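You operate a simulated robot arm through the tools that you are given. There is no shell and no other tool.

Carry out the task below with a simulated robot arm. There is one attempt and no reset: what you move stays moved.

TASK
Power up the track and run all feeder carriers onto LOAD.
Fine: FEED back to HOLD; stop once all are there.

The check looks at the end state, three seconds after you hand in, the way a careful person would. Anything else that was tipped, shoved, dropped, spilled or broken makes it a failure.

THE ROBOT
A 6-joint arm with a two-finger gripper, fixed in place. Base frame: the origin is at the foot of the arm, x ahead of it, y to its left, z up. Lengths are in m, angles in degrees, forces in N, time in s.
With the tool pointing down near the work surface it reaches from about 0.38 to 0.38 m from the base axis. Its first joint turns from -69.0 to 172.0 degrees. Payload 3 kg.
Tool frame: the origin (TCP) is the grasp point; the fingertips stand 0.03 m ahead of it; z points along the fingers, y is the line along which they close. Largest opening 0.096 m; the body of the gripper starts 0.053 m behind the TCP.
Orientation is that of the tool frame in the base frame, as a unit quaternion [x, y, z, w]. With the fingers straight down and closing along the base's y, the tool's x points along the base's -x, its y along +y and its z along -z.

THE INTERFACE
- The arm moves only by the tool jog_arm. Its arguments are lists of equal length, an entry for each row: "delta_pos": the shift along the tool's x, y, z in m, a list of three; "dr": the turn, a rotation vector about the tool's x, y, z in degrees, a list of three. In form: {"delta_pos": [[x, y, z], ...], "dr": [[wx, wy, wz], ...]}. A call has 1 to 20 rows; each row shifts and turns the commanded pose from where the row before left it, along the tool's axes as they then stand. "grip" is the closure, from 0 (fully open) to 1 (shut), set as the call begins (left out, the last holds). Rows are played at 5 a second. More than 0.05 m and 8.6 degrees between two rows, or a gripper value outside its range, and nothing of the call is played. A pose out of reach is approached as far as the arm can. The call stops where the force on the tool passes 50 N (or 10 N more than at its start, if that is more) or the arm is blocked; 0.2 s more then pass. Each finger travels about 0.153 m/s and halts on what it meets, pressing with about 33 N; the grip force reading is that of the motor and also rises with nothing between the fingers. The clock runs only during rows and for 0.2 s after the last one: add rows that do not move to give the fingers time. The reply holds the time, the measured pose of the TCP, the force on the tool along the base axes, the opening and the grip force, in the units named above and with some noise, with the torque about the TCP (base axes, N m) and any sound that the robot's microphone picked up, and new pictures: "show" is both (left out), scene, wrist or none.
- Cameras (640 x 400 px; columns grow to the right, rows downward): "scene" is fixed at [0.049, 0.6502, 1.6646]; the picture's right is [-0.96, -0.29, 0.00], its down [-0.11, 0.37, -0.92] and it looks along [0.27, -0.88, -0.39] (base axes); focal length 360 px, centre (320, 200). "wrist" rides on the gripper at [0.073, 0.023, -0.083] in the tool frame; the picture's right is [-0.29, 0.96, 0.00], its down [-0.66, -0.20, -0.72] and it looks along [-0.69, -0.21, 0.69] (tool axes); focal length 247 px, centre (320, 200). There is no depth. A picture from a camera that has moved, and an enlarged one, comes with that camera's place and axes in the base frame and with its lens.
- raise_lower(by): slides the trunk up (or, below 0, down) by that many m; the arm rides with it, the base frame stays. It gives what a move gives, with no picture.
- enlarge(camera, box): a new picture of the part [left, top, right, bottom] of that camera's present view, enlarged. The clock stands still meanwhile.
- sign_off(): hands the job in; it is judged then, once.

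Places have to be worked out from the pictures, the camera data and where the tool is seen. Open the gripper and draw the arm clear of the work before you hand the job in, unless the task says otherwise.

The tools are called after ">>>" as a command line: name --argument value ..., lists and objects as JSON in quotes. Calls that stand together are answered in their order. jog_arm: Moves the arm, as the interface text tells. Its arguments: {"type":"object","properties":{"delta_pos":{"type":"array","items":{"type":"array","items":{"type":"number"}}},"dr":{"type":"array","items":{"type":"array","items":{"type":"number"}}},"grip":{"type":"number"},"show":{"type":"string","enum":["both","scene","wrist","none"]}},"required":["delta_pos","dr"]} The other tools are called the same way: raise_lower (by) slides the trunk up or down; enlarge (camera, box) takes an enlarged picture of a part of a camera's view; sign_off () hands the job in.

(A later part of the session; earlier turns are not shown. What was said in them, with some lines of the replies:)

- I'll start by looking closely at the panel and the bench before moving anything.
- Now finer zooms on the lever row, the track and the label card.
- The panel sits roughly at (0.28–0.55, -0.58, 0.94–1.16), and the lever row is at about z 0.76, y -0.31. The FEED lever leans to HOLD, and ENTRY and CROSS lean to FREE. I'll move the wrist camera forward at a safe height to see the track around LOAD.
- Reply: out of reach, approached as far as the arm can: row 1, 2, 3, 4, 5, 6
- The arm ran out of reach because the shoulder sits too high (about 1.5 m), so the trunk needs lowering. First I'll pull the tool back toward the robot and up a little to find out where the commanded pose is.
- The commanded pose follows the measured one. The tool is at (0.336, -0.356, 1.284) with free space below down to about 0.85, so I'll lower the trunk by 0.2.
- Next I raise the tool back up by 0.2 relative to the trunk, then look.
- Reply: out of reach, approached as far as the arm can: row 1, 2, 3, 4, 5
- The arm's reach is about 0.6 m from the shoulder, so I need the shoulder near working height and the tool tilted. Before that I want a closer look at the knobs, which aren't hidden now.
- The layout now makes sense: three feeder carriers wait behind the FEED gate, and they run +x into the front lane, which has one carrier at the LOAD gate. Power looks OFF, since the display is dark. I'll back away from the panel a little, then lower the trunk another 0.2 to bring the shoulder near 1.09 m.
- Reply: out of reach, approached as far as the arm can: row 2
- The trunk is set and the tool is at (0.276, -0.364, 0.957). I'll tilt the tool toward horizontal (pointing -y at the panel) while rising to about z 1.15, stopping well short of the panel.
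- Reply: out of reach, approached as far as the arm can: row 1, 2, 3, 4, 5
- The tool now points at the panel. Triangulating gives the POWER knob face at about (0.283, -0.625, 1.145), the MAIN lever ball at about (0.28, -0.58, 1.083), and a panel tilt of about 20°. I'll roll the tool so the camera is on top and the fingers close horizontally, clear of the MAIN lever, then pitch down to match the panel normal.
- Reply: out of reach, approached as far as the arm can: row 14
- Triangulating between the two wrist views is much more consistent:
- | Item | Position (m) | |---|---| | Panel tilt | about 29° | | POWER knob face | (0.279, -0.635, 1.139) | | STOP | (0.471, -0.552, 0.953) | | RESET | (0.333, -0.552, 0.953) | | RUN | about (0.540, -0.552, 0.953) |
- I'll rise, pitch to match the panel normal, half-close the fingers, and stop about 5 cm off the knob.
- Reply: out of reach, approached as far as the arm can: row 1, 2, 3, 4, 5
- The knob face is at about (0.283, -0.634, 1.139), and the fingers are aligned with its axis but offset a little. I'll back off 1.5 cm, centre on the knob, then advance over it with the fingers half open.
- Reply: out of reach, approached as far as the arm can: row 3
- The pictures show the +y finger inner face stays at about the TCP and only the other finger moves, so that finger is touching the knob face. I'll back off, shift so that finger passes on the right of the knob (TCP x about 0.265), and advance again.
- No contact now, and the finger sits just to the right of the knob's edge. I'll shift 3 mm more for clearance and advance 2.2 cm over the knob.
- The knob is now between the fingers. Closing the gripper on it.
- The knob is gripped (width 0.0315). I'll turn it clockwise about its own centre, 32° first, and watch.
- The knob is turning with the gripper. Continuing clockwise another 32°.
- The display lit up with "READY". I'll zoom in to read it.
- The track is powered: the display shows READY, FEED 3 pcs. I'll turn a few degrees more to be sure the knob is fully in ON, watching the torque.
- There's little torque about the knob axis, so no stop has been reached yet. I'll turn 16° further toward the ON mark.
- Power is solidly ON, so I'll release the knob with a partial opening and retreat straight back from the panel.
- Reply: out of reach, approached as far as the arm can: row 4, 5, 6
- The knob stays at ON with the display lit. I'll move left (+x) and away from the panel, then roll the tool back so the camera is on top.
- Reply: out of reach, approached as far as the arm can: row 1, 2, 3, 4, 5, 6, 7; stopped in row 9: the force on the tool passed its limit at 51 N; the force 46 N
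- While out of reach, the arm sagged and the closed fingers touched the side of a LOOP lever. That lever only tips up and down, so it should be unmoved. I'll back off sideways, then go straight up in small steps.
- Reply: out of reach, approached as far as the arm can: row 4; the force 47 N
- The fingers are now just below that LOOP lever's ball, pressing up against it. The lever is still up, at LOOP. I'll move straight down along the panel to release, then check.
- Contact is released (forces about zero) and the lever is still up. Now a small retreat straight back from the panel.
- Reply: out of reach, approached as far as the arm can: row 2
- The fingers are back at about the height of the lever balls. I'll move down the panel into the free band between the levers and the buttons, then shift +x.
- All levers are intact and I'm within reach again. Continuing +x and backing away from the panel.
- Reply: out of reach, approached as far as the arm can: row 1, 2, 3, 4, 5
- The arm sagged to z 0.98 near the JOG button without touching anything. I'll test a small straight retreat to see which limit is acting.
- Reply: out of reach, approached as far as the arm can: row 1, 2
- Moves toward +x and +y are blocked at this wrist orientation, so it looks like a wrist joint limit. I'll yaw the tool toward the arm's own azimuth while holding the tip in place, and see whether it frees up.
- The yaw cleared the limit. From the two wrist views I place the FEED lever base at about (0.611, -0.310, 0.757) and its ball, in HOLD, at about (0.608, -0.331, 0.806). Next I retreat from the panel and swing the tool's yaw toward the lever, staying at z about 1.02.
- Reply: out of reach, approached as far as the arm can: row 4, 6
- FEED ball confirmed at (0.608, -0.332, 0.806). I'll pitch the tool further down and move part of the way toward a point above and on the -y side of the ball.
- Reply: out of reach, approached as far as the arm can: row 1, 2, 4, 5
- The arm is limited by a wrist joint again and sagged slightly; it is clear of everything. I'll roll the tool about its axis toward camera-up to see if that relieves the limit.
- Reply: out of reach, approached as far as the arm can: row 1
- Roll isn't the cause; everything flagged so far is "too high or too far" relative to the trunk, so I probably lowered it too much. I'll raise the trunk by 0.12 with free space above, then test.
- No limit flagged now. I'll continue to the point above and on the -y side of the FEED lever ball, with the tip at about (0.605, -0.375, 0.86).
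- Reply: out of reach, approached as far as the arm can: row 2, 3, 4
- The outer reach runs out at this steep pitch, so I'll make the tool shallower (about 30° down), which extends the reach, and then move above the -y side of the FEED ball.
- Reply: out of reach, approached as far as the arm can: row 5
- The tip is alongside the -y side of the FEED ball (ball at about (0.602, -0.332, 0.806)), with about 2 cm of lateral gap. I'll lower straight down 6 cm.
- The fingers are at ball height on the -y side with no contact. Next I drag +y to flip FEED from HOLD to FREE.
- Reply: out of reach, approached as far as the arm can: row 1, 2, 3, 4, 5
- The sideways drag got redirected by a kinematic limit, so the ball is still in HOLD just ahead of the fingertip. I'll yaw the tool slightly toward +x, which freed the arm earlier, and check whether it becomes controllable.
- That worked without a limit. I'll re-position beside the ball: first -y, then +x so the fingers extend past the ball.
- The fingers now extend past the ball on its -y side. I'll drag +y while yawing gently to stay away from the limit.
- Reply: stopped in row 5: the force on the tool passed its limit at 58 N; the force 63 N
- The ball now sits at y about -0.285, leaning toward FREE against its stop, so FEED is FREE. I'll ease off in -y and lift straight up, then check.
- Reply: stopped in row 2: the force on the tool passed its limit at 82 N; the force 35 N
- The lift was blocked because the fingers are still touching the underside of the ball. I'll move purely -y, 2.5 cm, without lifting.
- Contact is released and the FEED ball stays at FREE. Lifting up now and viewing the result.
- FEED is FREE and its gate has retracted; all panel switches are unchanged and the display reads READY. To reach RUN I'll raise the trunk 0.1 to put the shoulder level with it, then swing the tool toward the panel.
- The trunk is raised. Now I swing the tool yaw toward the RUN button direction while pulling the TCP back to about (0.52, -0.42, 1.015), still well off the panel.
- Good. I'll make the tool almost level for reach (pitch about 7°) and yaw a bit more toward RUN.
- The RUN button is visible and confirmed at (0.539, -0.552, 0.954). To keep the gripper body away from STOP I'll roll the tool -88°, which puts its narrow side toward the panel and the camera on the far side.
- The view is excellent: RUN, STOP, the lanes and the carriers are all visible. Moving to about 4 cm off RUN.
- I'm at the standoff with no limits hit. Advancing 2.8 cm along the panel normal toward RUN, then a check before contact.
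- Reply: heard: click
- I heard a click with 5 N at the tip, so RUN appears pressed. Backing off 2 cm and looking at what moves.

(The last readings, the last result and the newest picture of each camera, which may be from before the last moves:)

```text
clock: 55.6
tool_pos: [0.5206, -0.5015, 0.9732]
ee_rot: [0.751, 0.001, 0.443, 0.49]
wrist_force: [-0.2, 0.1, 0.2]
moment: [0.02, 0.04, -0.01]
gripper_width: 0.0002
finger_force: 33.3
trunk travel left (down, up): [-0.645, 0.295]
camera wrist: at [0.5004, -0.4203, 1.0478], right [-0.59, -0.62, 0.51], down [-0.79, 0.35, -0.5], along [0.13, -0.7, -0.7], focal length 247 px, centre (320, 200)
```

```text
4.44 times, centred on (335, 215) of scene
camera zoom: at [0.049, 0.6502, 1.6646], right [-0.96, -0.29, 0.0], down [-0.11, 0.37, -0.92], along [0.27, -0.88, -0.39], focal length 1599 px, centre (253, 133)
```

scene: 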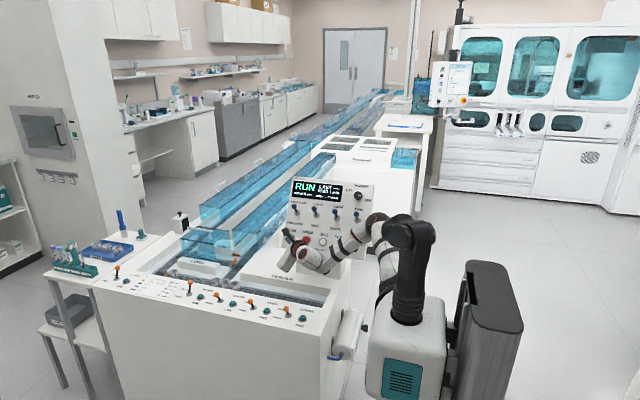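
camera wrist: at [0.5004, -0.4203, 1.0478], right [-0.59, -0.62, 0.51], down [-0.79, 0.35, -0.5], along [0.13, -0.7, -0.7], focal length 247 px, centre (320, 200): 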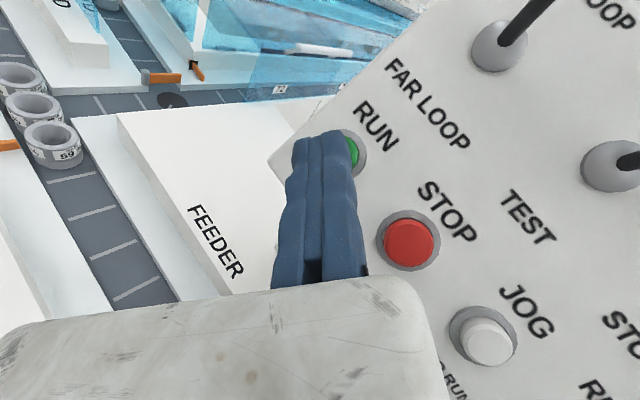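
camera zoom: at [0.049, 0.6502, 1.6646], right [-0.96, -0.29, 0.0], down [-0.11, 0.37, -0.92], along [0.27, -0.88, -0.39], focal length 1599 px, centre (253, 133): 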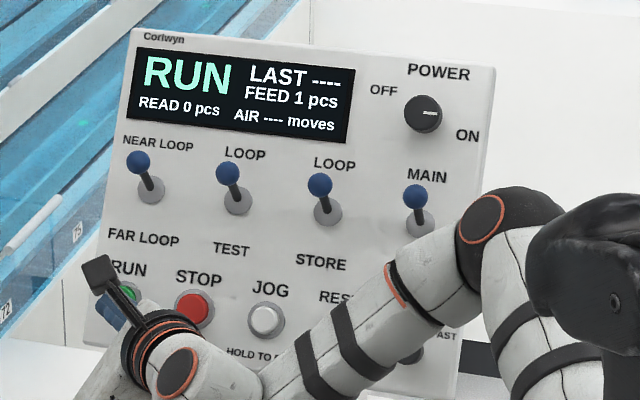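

RUN is on (FEED now 1 pcs) and the carriers are moving onto the front lane. I'll move over to STOP, staying about 2–3 cm off it, and watch.

>>> jog_arm --delta_pos '[[-0.0136, 0.0097, -0.0148], [-0.0136, 0.0097, -0.0148], [-0.0136, 0.0097, -0.0149], [0, 0, 0]]' --dr '[[0, 0, 0], [0, 0, 0], [0, 0, 0], [0, 0, 0]]'

>>> enlarge --camera "scene" --box '[150, 210, 280, 310]'

>>> enlarge --camera "scene" --box '[285, 170, 385, 260]'

```text
clock: 56.6
tool_pos: [0.4659, -0.5, 0.9733]
ee_rot: [0.75, 0.001, 0.443, 0.491]
wrist_force: [0.2, -0.7, 0.3]
moment: [0.0, 0.0, 0.01]
gripper_width: 0.0
finger_force: 32.9
out of reach, approached as far as the arm can: row 3
trunk travel left (down, up): [-0.645, 0.295]
camera wrist: at [0.4458, -0.4191, 1.0473], right [-0.59, -0.62, 0.51], down [-0.79, 0.35, -0.5], along [0.13, -0.7, -0.7], focal length 247 px, centre (320, 200)
```

scene: 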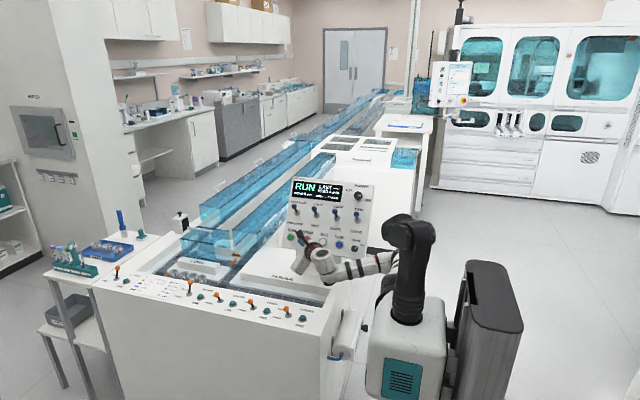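
wrist: 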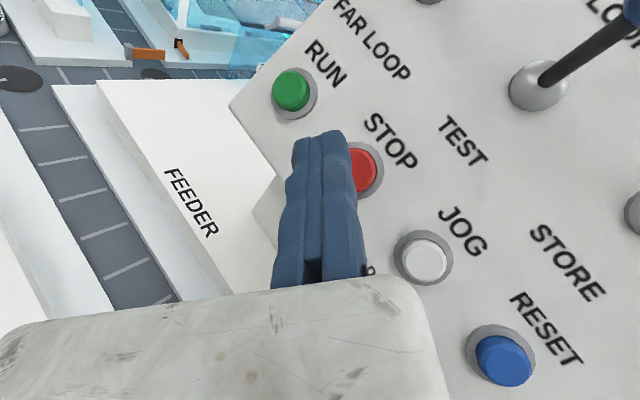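

```text
4.00 times, centred on (215, 260) of scene
camera zoom: at [0.049, 0.6502, 1.6646], right [-0.96, -0.29, 0.0], down [-0.11, 0.37, -0.92], along [0.27, -0.88, -0.39], focal length 1439 px, centre (740, -40)
```

zoom: 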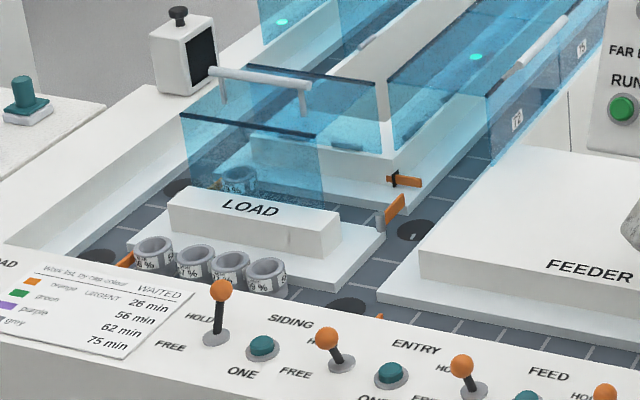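

```text
4.44 times, centred on (335, 215) of scene
camera zoom: at [0.049, 0.6502, 1.6646], right [-0.96, -0.29, 0.0], down [-0.11, 0.37, -0.92], along [0.27, -0.88, -0.39], focal length 1599 px, centre (253, 133)
```

zoom: 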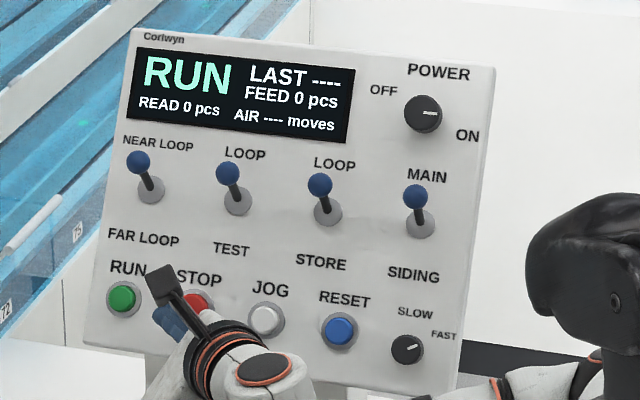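

All three carriers have reached the LOAD queue and FEED shows 0. I'll centre on STOP sideways, check, then press.

>>> jog_arm --delta_pos '[[-0.0088, 0.0063, -0.0096], [0, 0, 0]]' --dr '[[0, 0, 0], [0, 0, 0]]'

>>> enlarge --camera "scene" --box '[150, 210, 280, 310]'

```text
clock: 57.2
tool_pos: [0.4661, -0.4999, 0.9728]
ee_rot: [0.751, 0.0, 0.443, 0.49]
wrist_force: [0.4, 0.7, -0.4]
moment: [0.01, 0.0, -0.03]
gripper_width: 0.0002
finger_force: 32.8
out of reach, approached as far as the arm can: row 1
trunk travel left (down, up): [-0.645, 0.295]
camera wrist: at [0.4458, -0.4195, 1.047], right [-0.59, -0.62, 0.51], down [-0.79, 0.35, -0.5], along [0.13, -0.7, -0.7], focal length 247 px, centre (320, 200)
```

scene: 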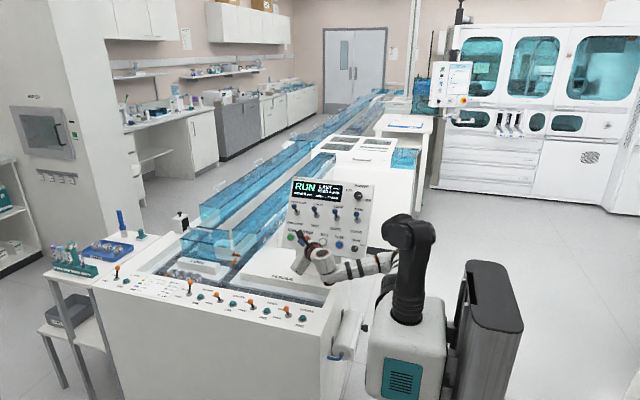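
wrist: 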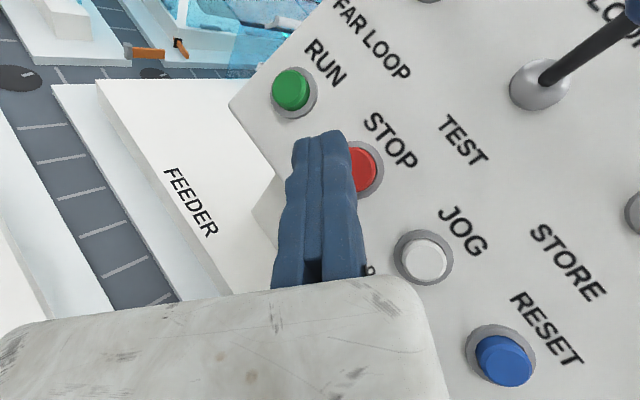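

```text
4.00 times, centred on (215, 260) of scene
camera zoom: at [0.049, 0.6502, 1.6646], right [-0.96, -0.29, 0.0], down [-0.11, 0.37, -0.92], along [0.27, -0.88, -0.39], focal length 1439 px, centre (740, -40)
```

zoom: 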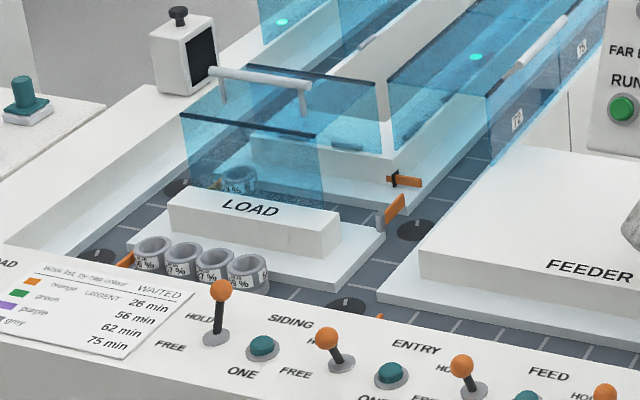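

All three sit on LOAD behind the first one. STOP is 1.4 cm to the side and the arm sits at its inner limit here, so I'll advance slightly while shifting sideways.

>>> jog_arm --delta_pos '[[-0.0101, 0.0037, -0.001], [-0.0066, 0.0047, -0.0063]]' --dr '[[0, 0, 0], [0, 0, 0]]' --show "wrist"

```text
clock: 57.8
tool_pos: [0.4657, -0.4996, 0.972]
ee_rot: [0.751, 0.001, 0.443, 0.49]
wrist_force: [-0.2, 0.0, -0.4]
moment: [0.0, 0.01, 0.0]
gripper_width: 0.0
finger_force: 33.0
out of reach, approached as far as the arm can: row 1, 2
trunk travel left (down, up): [-0.645, 0.295]
camera wrist: at [0.4458, -0.4195, 1.047], right [-0.59, -0.62, 0.51], down [-0.79, 0.35, -0.5], along [0.13, -0.7, -0.7], focal length 247 px, centre (320, 200)
```

wrist: 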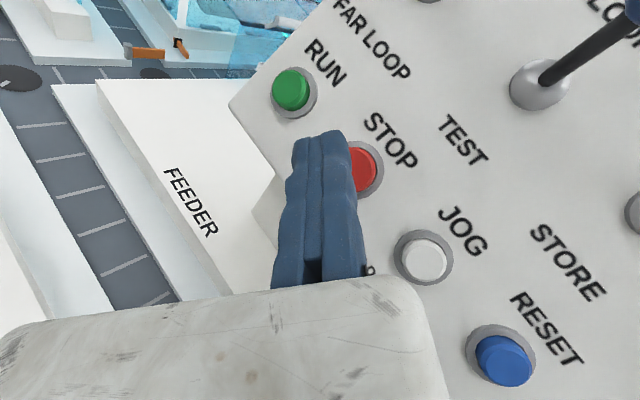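

It's a joint limit on the way to smaller x. Yawing the tool further toward the panel normal will swing the tip onto STOP without moving the wrist sideways.

>>> jog_arm --delta_pos '[[0, 0, 0], [0, 0, 0], [0, 0, 0]]' --dr '[[-5.3, -5.9, 1.02], [-5.3, -5.9, 1.02], [-5.3, -5.9, 1.02]]' --show "wrist"

```text
clock: 58.6
tool_pos: [0.467, -0.4998, 0.9709]
ee_rot: [0.734, -0.156, 0.331, 0.573]
wrist_force: [0.0, 0.5, 0.4]
moment: [0.02, 0.0, -0.02]
gripper_width: 0.0001
finger_force: 32.7
trunk travel left (down, up): [-0.645, 0.295]
camera wrist: at [0.4823, -0.4171, 1.0465], right [-0.8, -0.33, 0.51], down [-0.58, 0.64, -0.5], along [-0.17, -0.69, -0.7], focal length 247 px, centre (320, 200)
```

wrist: 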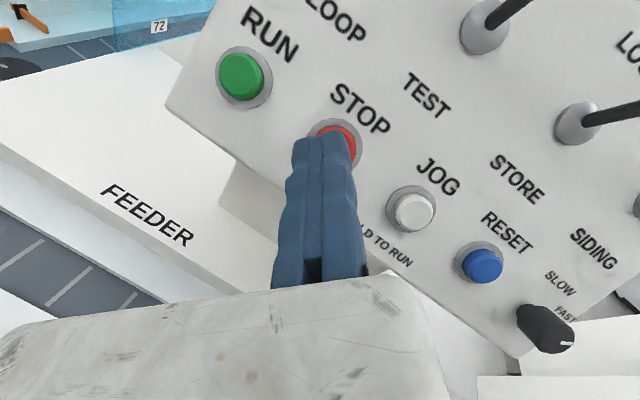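

The tip is now right over STOP. Pressing along the panel normal.

>>> jog_arm --delta_pos '[[-0.0046, 0.0001, 0.0064], [-0.0044, 0.0001, 0.0064], [-0.0042, 0.0001, 0.0063]]' --dr '[[0, 0, 0], [0, 0, 0], [0, 0, 0]]'

```text
clock: 59.4
tool_pos: [0.4648, -0.5147, 0.9636]
ee_rot: [0.733, -0.153, 0.333, 0.573]
wrist_force: [3.5, 15.0, 6.4]
moment: [0.01, -0.14, 0.12]
gripper_width: 0.006
finger_force: 33.1
trunk travel left (down, up): [-0.645, 0.295]
heard: click
camera wrist: at [0.4786, -0.432, 1.0381], right [-0.79, -0.33, 0.51], down [-0.59, 0.64, -0.5], along [-0.16, -0.7, -0.7], focal length 247 px, centre (320, 200)
```

scene: 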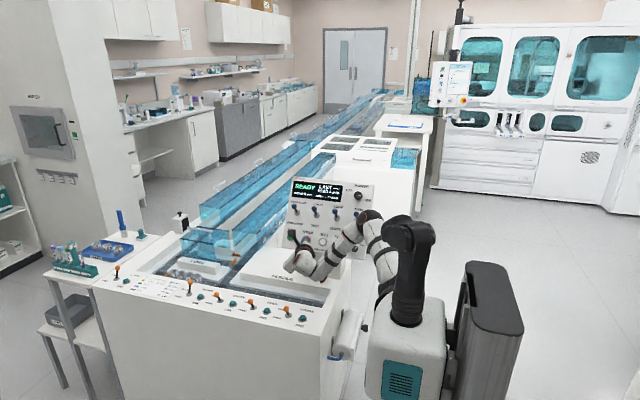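
wrist: 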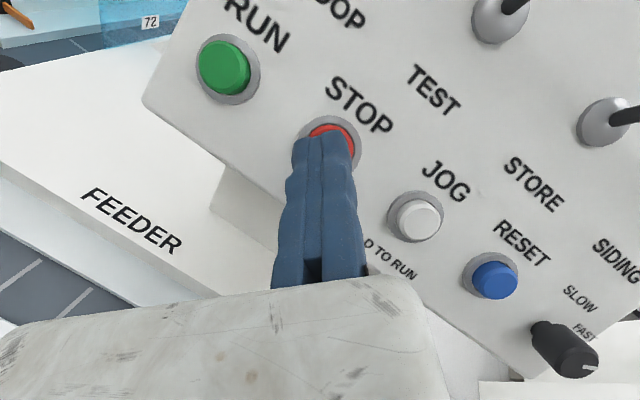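

STOP clicked and the display shows READY. I'll check the display and carriers, then retreat from the panel toward +x and +y.

>>> jog_arm --delta_pos '[[0.009, 0.0018, -0.0177], [0.02, -0.0073, -0.0131], [0.02, -0.0073, -0.0131], [0, 0, 0], [0, 0, 0], [0, 0, 0], [0, 0, 0], [0, 0, 0], [0, 0, 0]]' --dr '[[0, 0, 0], [0, 0, 0], [0, 0, 0], [0, 0, 8], [0, 0, 8], [0, 0, 8], [0, 0, 8], [0, 0, 8], [0, 0, 8]]'

>>> enlarge --camera "scene" --box '[285, 170, 385, 260]'

>>> enlarge --camera "scene" --box '[150, 230, 280, 310]'

```text
clock: 61.4
tool_pos: [0.4922, -0.47, 0.9893]
ee_rot: [0.607, -0.442, 0.536, 0.387]
wrist_force: [0.4, -0.4, -0.2]
moment: [-0.03, 0.0, -0.01]
gripper_width: 0.0001
finger_force: 33.5
trunk travel left (down, up): [-0.645, 0.295]
camera wrist: at [0.4489, -0.4062, 1.0716], right [-0.92, -0.26, -0.29], down [-0.05, 0.83, -0.56], along [0.39, -0.5, -0.77], focal length 247 px, centre (320, 200)
```

scene: 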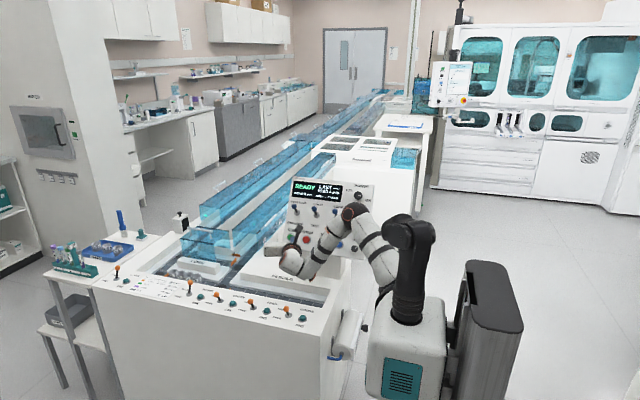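
wrist: 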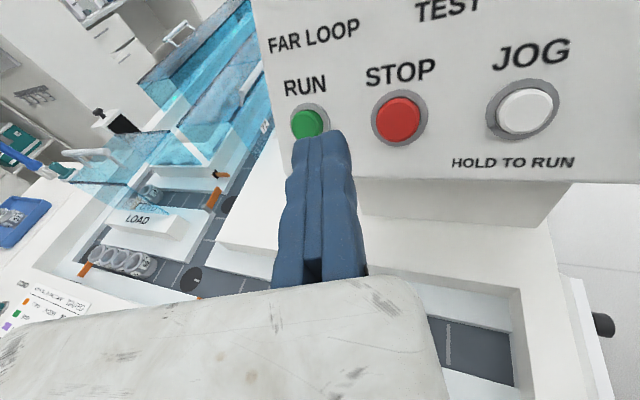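

```text
4.44 times, centred on (335, 215) of scene
camera zoom: at [0.049, 0.6502, 1.6646], right [-0.96, -0.29, 0.0], down [-0.11, 0.37, -0.92], along [0.27, -0.88, -0.39], focal length 1599 px, centre (253, 133)
```

zoom: 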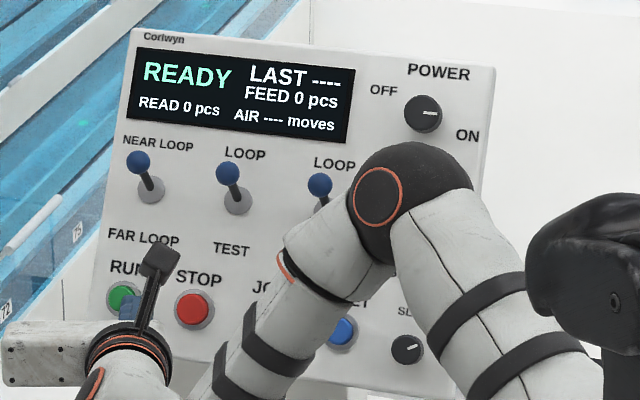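

```text
4.92 times, centred on (215, 270) of scene
camera zoom: at [0.049, 0.6502, 1.6646], right [-0.96, -0.29, 0.0], down [-0.11, 0.37, -0.92], along [0.27, -0.88, -0.39], focal length 1771 px, centre (837, -145)
```

zoom: 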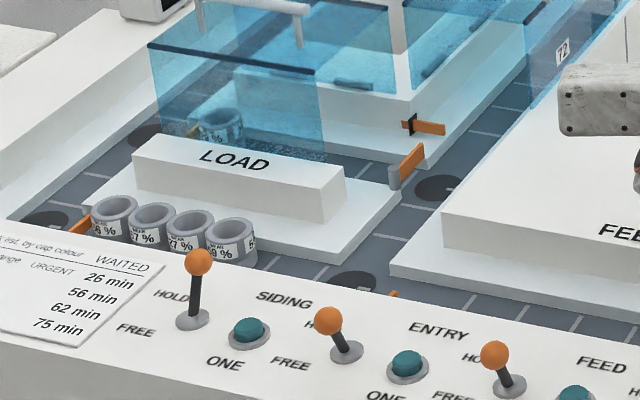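

The track is stopped with all carriers on LOAD and nothing else moved. Now I swing the tool around toward +x at a safe height to come at the FEED lever from its +y side.

>>> jog_arm --delta_pos '[[-0.0025, -0.0097, -0.0198], [-0.0023, -0.0123, -0.0183], [-0.0021, -0.0148, -0.0164], [-0.0018, -0.0169, -0.0142], [-0.0015, -0.0188, -0.0117], [-0.0012, -0.0203, -0.0091], [-0.0008, -0.0213, -0.0062], [-0.0004, -0.0219, -0.0032], [0, -0.0222, 0]]' --dr '[[7.94, 0, -1.02], [7.94, 0, -1.02], [7.94, 0, -1.02], [7.94, 0, -1.02], [7.94, 0, -1.02], [7.94, 0, -1.02], [7.94, 0, -1.02], [7.94, 0, -1.02], [7.94, 0, -1.02]]'

```text
clock: 63.4
tool_pos: [0.5195, -0.2703, 0.991]
ee_rot: [0.751, 0.002, 0.661, -0.001]
wrist_force: [-0.1, 0.0, 0.4]
moment: [-0.01, -0.02, 0.05]
gripper_width: 0.0002
finger_force: 33.0
trunk travel left (down, up): [-0.645, 0.295]
camera wrist: at [0.4468, -0.293, 1.0729], right [-0.03, -0.96, -0.29], down [-0.8, 0.2, -0.56], along [0.6, 0.21, -0.77], focal length 247 px, centre (320, 200)
```

scene: 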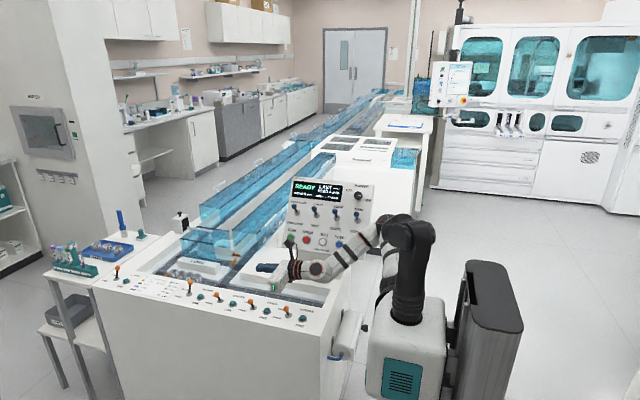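
wrist: 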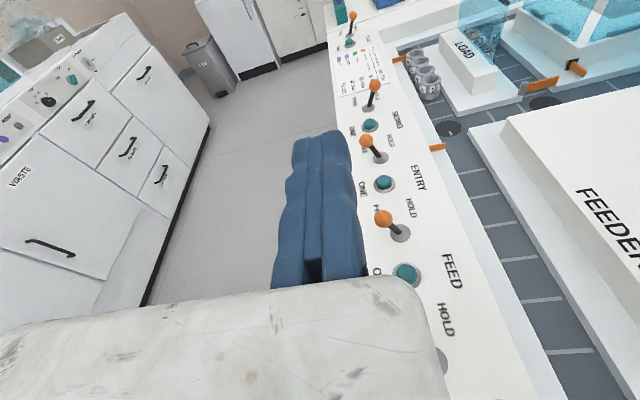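

From this side the FEED ball (FREE) is at about (0.608, -0.295, 0.806). I'll pitch down to 30° and move above its +y side.

>>> jog_arm --delta_pos '[[0, 0, 0], [0, 0, 0], [0, 0, 0], [-0.0156, -0.005, 0.0334], [-0.0156, -0.005, 0.0334], [-0.0156, -0.005, 0.0334], [-0.0156, -0.005, 0.0334]]' --dr '[[0, -7.6, 0], [0, -7.6, 0], [0, -7.6, 0], [0, 0, 0], [0, 0, 0], [0, 0, 0], [0, 0, 0]]'

```text
clock: 65.0
tool_pos: [0.5919, -0.2611, 0.8729]
ee_rot: [0.866, 0.001, 0.5, -0.001]
wrist_force: [-0.4, -0.3, -0.6]
moment: [0.03, 0.01, -0.01]
gripper_width: 0.0
finger_force: 33.0
out of reach, approached as far as the arm can: row 7
trunk travel left (down, up): [-0.645, 0.295]
camera wrist: at [0.5576, -0.2842, 0.9754], right [-0.14, -0.96, -0.26], down [-0.96, 0.2, -0.21], along [0.25, 0.21, -0.94], focal length 247 px, centre (320, 200)
```

scene: 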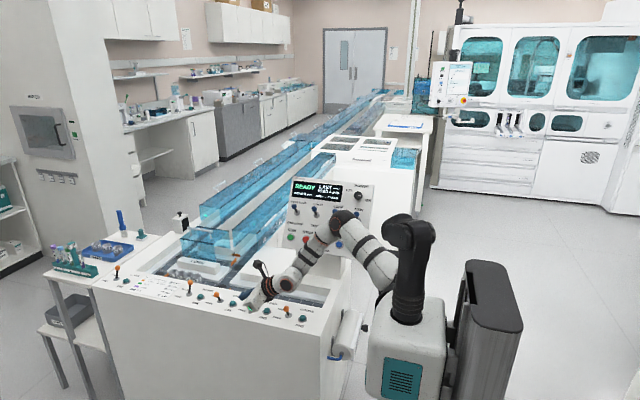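
wrist: 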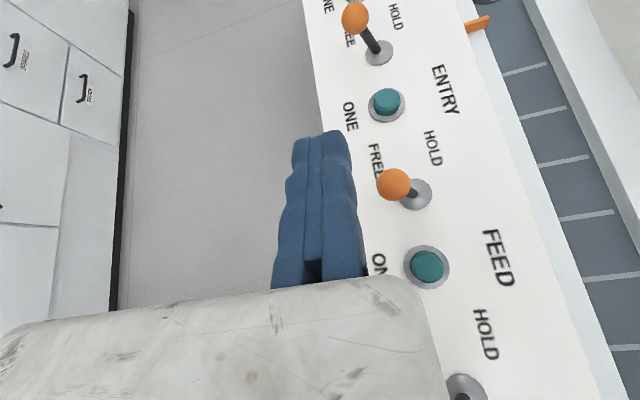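

The finger axis is at y -0.261 and the ball at about (0.603, -0.299), which leaves a gap of about 1.6 cm. Lowering to ball height.

>>> jog_arm --delta_pos '[[-0.0177, 0, 0.0133], [-0.0177, 0, 0.0133], [-0.0177, 0, 0.0133]]' --dr '[[0, 0, 0], [0, 0, 0], [0, 0, 0]]'

```text
clock: 65.8
tool_pos: [0.5822, -0.2784, 0.8095]
ee_rot: [0.866, 0.001, 0.499, -0.001]
wrist_force: [0.5, 0.9, -0.7]
moment: [-0.02, 0.04, 0.01]
gripper_width: 0.0
finger_force: 32.5
out of reach, approached as far as the arm can: row 1, 2, 3
trunk travel left (down, up): [-0.645, 0.295]
camera wrist: at [0.5475, -0.3001, 0.9131], right [-0.14, -0.96, -0.25], down [-0.96, 0.2, -0.21], along [0.25, 0.21, -0.94], focal length 247 px, centre (320, 200)
```

scene: 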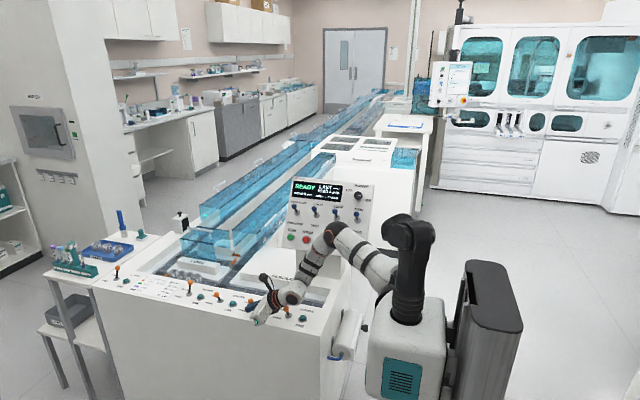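
wrist: 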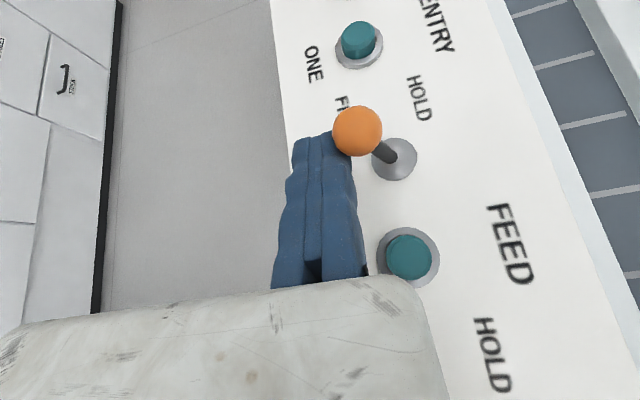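

The arm drifted a little; the fingertip is now just beside the ball (ball at (0.606, -0.299)). I'll try to advance +x about 1.2 cm so the fingers fully cover the ball's side.

>>> jog_arm --delta_pos '[[0.003, -0.004, 0.0052], [0.003, 0, 0.0052]]' --dr '[[0, 0, 0], [0, 0, 0]]' --show "wrist"

```text
clock: 66.4
tool_pos: [0.5839, -0.2808, 0.8101]
ee_rot: [0.866, 0.001, 0.5, 0.0]
wrist_force: [-1.3, 1.1, 0.0]
moment: [0.0, 0.01, 0.0]
gripper_width: 0.0
finger_force: 33.0
out of reach, approached as far as the arm can: row 1, 2
trunk travel left (down, up): [-0.645, 0.295]
camera wrist: at [0.5495, -0.3027, 0.9139], right [-0.14, -0.96, -0.25], down [-0.96, 0.2, -0.21], along [0.25, 0.21, -0.94], focal length 247 px, centre (320, 200)
```

wrist: 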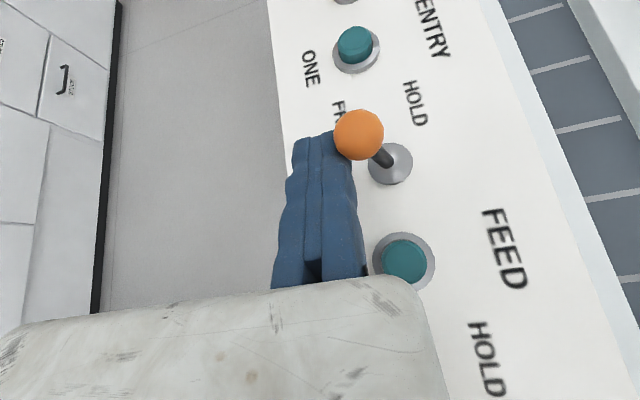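

The +x move is at the outer reach because the shoulder is now too high for this spot. I'll lift clear (+y and up), lower the trunk 0.1 as it was for the first lever move, and come down again.

>>> jog_arm --delta_pos '[[0, -0.01, 0], [0.0216, -0.005, -0.0125], [0.0216, -0.005, -0.0125], [0.0216, 0, -0.0125], [0.0216, 0, -0.0125]]' --dr '[[0, 0, 0], [0, 0, 0], [0, 0, 0], [0, 0, 0], [0, 0, 0]]' --show "wrist"

```text
clock: 67.6
tool_pos: [0.5802, -0.2653, 0.9111]
ee_rot: [0.867, 0.002, 0.499, -0.002]
wrist_force: [-0.2, 0.3, -0.2]
moment: [-0.01, -0.01, -0.04]
gripper_width: 0.0001
finger_force: 33.1
out of reach, approached as far as the arm can: row 1
trunk travel left (down, up): [-0.645, 0.295]
camera wrist: at [0.5451, -0.2868, 1.016], right [-0.14, -0.96, -0.25], down [-0.96, 0.2, -0.21], along [0.25, 0.21, -0.94], focal length 247 px, centre (320, 200)
```

wrist: 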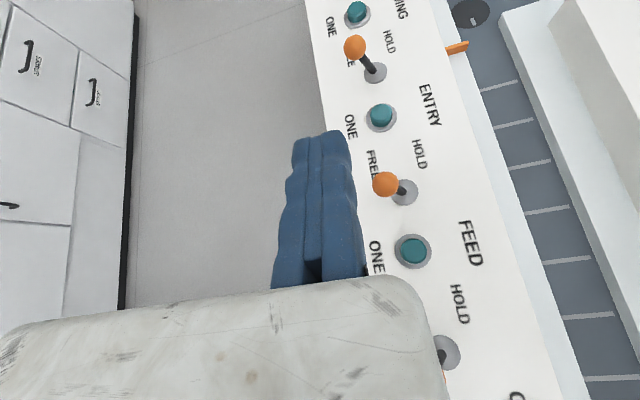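

Lifted clear. Lowering the trunk by 0.1 now brings the tip straight down on the +y side of the ball with about 1.2 cm of gap.

>>> raise_lower --by -0.1

>>> jog_arm --delta_pos '[[0.005, 0, 0.0087], [0.005, 0, 0.0087]]' --dr '[[0, 0, 0], [0, 0, 0]]'

```text
clock: 68.9
tool_pos: [0.5803, -0.2639, 0.8122]
ee_rot: [0.867, 0.001, 0.499, -0.001]
wrist_force: [-0.6, -0.2, 0.1]
moment: [-0.02, 0.01, 0.02]
gripper_width: 0.0
finger_force: 32.9
trunk travel left (down, up): [-0.545, 0.395]
```

```text
clock: 69.5
tool_pos: [0.6016, -0.264, 0.8122]
ee_rot: [0.867, 0.001, 0.499, -0.001]
wrist_force: [-1.3, -0.3, -0.1]
moment: [0.01, 0.01, 0.02]
gripper_width: 0.0
finger_force: 33.1
trunk travel left (down, up): [-0.545, 0.395]
camera wrist: at [0.5659, -0.2867, 0.9152], right [-0.14, -0.96, -0.25], down [-0.96, 0.2, -0.21], along [0.25, 0.21, -0.94], focal length 247 px, centre (320, 200)
```

scene: 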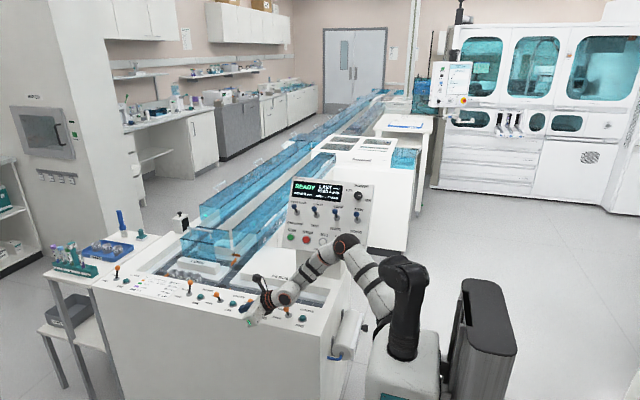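
wrist: 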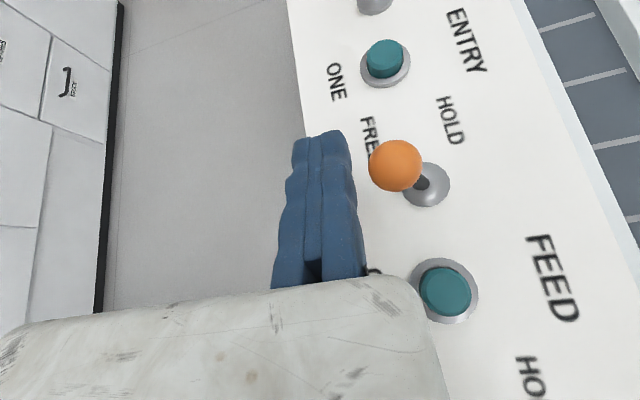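

The arm is in full reach and aligned. I'll push -y to flip FEED back to HOLD.

>>> jog_arm --delta_pos '[[0, 0.01, 0], [0, 0.01, 0], [0, 0.01, 0], [0, 0.01, 0], [0, 0.01, 0]]' --dr '[[0, 0, 0], [0, 0, 0], [0, 0, 0], [0, 0, 0], [0, 0, 0]]'

```text
clock: 70.7
tool_pos: [0.6001, -0.3075, 0.8129]
ee_rot: [0.867, 0.005, 0.498, 0.0]
wrist_force: [-1.6, 22.7, -2.9]
moment: [-0.02, 0.01, -0.05]
gripper_width: 0.0001
finger_force: 33.1
trunk travel left (down, up): [-0.545, 0.395]
camera wrist: at [0.5659, -0.3314, 0.9157], right [-0.14, -0.96, -0.25], down [-0.96, 0.19, -0.21], along [0.25, 0.21, -0.95], focal length 247 px, centre (320, 200)
```

scene: 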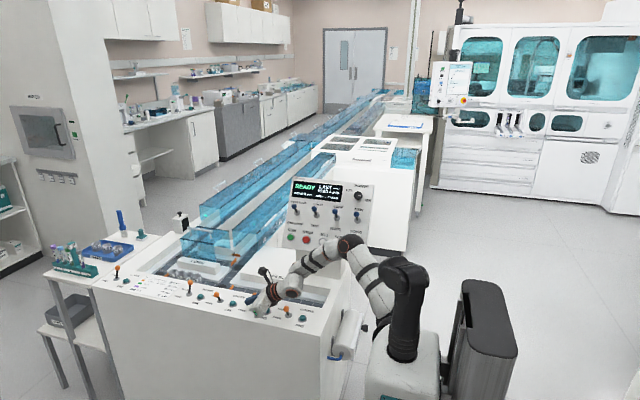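
wrist: 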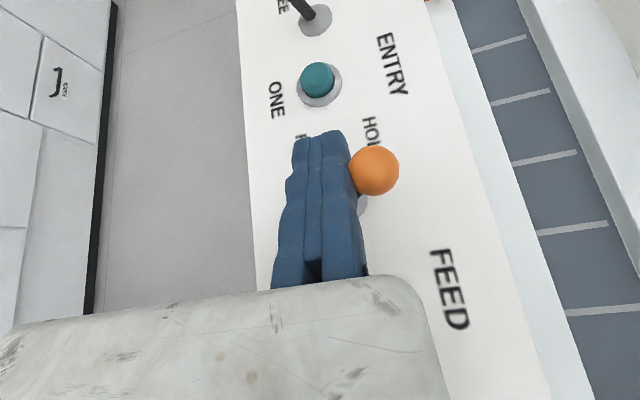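

The ball is at y about -0.333, its original HOLD position, pressing against the stop. I'll back off in +y, lift, and verify.

>>> jog_arm --delta_pos '[[0, -0.008, 0], [0, -0.01, 0], [0.0173, -0.005, -0.01], [0.026, 0, -0.015], [0.026, 0, -0.015], [0.026, 0, -0.015]]' --dr '[[0, 0, 0], [0, 0, 0], [0, 0, 0], [0, 0, 0], [0, 0, 0], [0, 0, 0]]'

>>> enlarge --camera "scene" --box '[170, 245, 330, 345]'

```text
clock: 72.1
tool_pos: [0.5994, -0.2909, 0.9221]
ee_rot: [0.866, 0.001, 0.499, -0.001]
wrist_force: [-0.3, 0.1, 0.5]
moment: [-0.02, -0.04, 0.01]
gripper_width: 0.0001
finger_force: 33.0
trunk travel left (down, up): [-0.545, 0.395]
camera wrist: at [0.5651, -0.3144, 1.0263], right [-0.14, -0.96, -0.25], down [-0.96, 0.2, -0.21], along [0.25, 0.21, -0.94], focal length 247 px, centre (320, 200)
```

scene: 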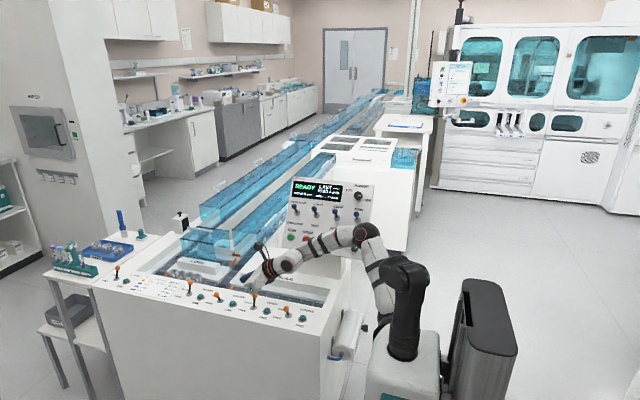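
wrist: 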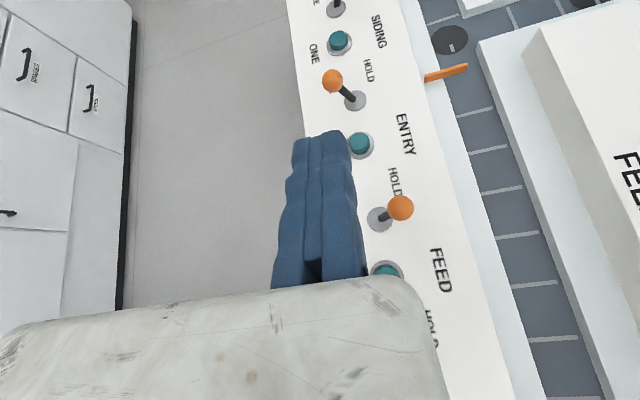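

```text
4.00 times, centred on (250, 295) of scene
camera zoom: at [0.049, 0.6502, 1.6646], right [-0.96, -0.29, 0.0], down [-0.11, 0.37, -0.92], along [0.27, -0.88, -0.39], focal length 1439 px, centre (600, -180)
```

zoom: 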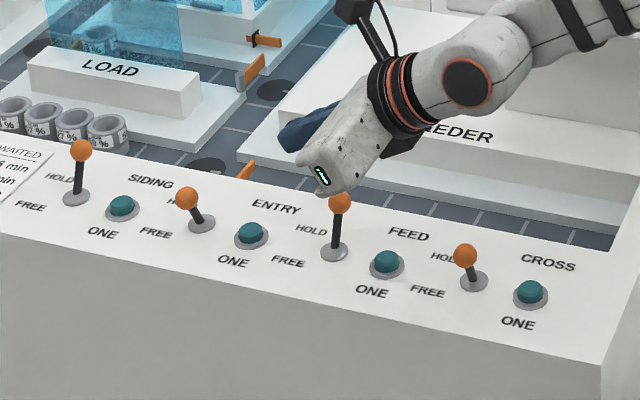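

FEED is at HOLD with its gate extended again. I'll withdraw the arm up and back, then open the gripper.

>>> jog_arm --delta_pos '[[0.0023, -0.0075, -0.036], [0.0023, -0.0075, -0.036], [0.0023, -0.0075, -0.036]]' --dr '[[0, 0, 0], [0, 0, 0], [0, 0, 0]]'

>>> jog_arm --delta_pos '[[0, 0, 0], [0, 0, 0], [0, 0, 0], [0, 0, 0], [0, 0, 0]]' --dr '[[0, 0, 0], [0, 0, 0], [0, 0, 0], [0, 0, 0], [0, 0, 0]]' --grip 0.0

>>> enlarge --camera "scene" --box '[285, 170, 385, 260]'

>>> enlarge --camera "scene" --box '[150, 220, 330, 340]'

```text
clock: 72.9
tool_pos: [0.5076, -0.2681, 0.9829]
ee_rot: [0.866, 0.001, 0.5, -0.001]
wrist_force: [-0.8, 0.6, -0.7]
moment: [-0.01, 0.0, 0.0]
gripper_width: 0.0
finger_force: 32.7
trunk travel left (down, up): [-0.545, 0.395]
camera wrist: at [0.4739, -0.2911, 1.087], right [-0.15, -0.96, -0.25], down [-0.96, 0.2, -0.21], along [0.25, 0.21, -0.94], focal length 247 px, centre (320, 200)
```

scene: 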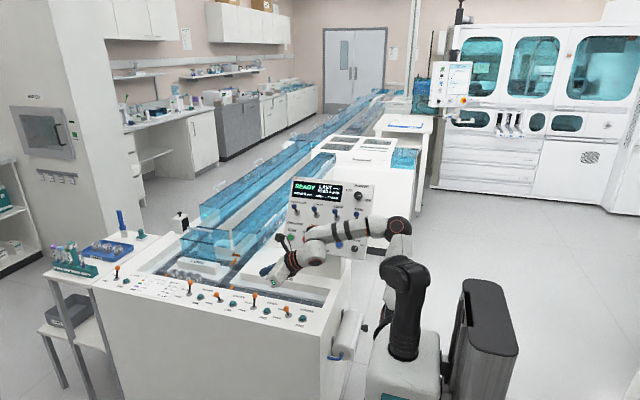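
wrist: 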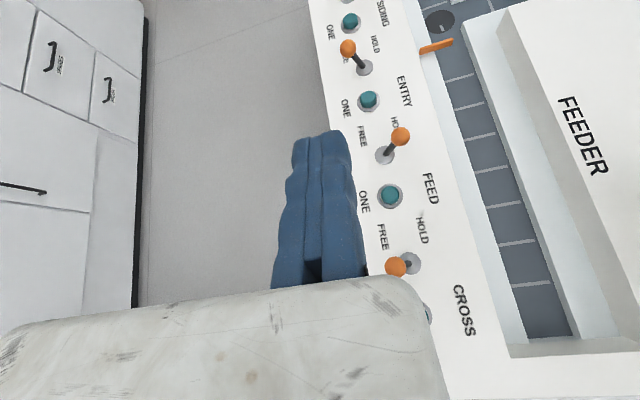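

```text
clock: 74.1
tool_pos: [0.5098, -0.2669, 0.9837]
ee_rot: [0.866, 0.001, 0.499, -0.001]
wrist_force: [0.3, -0.3, 0.2]
moment: [0.03, -0.02, -0.02]
gripper_width: 0.0957
finger_force: 0.1
trunk travel left (down, up): [-0.545, 0.395]
camera wrist: at [0.4759, -0.2912, 1.086], right [-0.14, -0.96, -0.25], down [-0.96, 0.2, -0.21], along [0.25, 0.21, -0.94], focal length 247 px, centre (320, 200)
```

scene: 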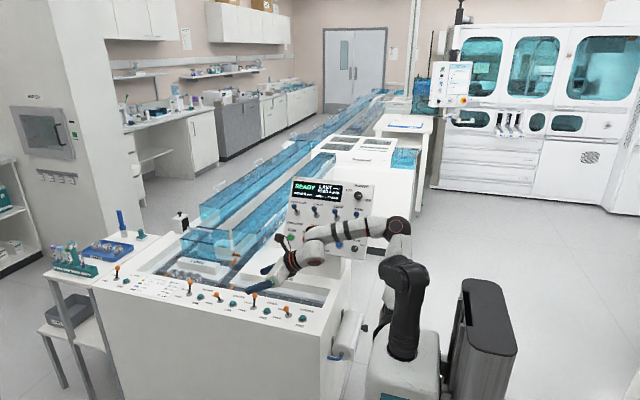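
wrist: 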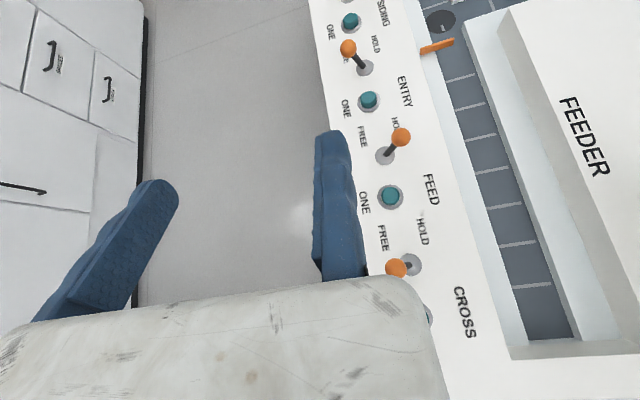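

```text
4.44 times, centred on (335, 215) of scene
camera zoom: at [0.049, 0.6502, 1.6646], right [-0.96, -0.29, 0.0], down [-0.11, 0.37, -0.92], along [0.27, -0.88, -0.39], focal length 1599 px, centre (253, 133)
```

zoom: 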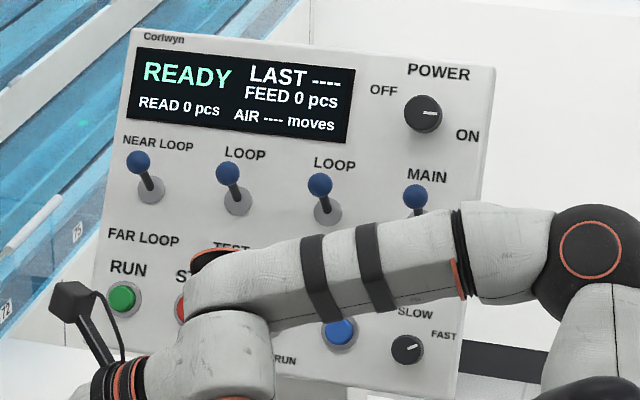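

```text
3.33 times, centred on (240, 280) of scene
camera zoom: at [0.049, 0.6502, 1.6646], right [-0.96, -0.29, 0.0], down [-0.11, 0.37, -0.92], along [0.27, -0.88, -0.39], focal length 1199 px, centre (587, -67)
```

zoom: 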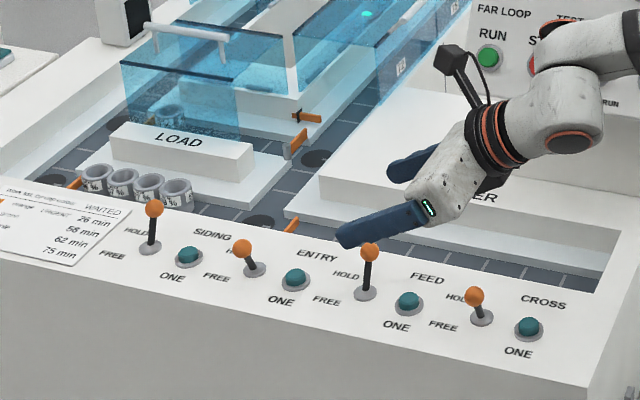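

Everything checks out: READY, FEED 0, FEED at HOLD, and four carriers in line at LOAD. I'll raise the trunk a bit so the arm is well clear, then hand in.

>>> raise_lower --by 0.12

>>> enlarge --camera "scene" --box '[80, 160, 400, 360]'

```text
clock: 75.6
tool_pos: [0.5106, -0.2689, 1.102]
ee_rot: [0.867, 0.001, 0.499, -0.002]
wrist_force: [0.1, 0.1, -0.3]
moment: [-0.01, 0.01, 0.02]
gripper_width: 0.096
finger_force: 0.0
trunk travel left (down, up): [-0.665, 0.275]
```

```text
2.00 times, centred on (240, 260) of scene
camera zoom: at [0.049, 0.6502, 1.6646], right [-0.96, -0.29, 0.0], down [-0.11, 0.37, -0.92], along [0.27, -0.88, -0.39], focal length 719 px, centre (480, 80)
```

zoom: 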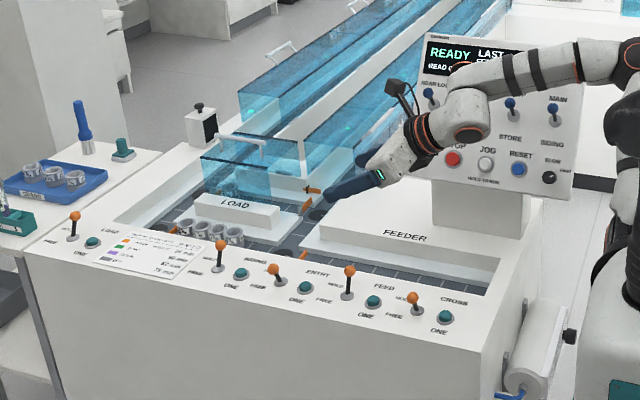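

The track is powered and stopped, all the feeder carriers are on LOAD, FEED is at HOLD, and the open gripper is clear of the work. Handing in.

>>> sign_off

```text
The job is handed in.
```

The track is powered up and all three feeder carriers are on LOAD, queued behind the carrier that was already there. FEED is back at HOLD with its gate closed. The track is stopped, and the display reads READY with FEED 0 pcs.

I pressed STOP as soon as the three carriers had closed up, then moved the FEED lever back to HOLD.

While I was backing away from the POWER knob, the closed gripper bumped one of the LOOP levers on the panel (the LOOP/STORE one). It stayed in its original up position, and all the other switches and levers I left alone are where they started. The carrier at SIDING did not move either.

The gripper is open and the arm is clear of the work. The job is handed in; I have not seen a result from the check.
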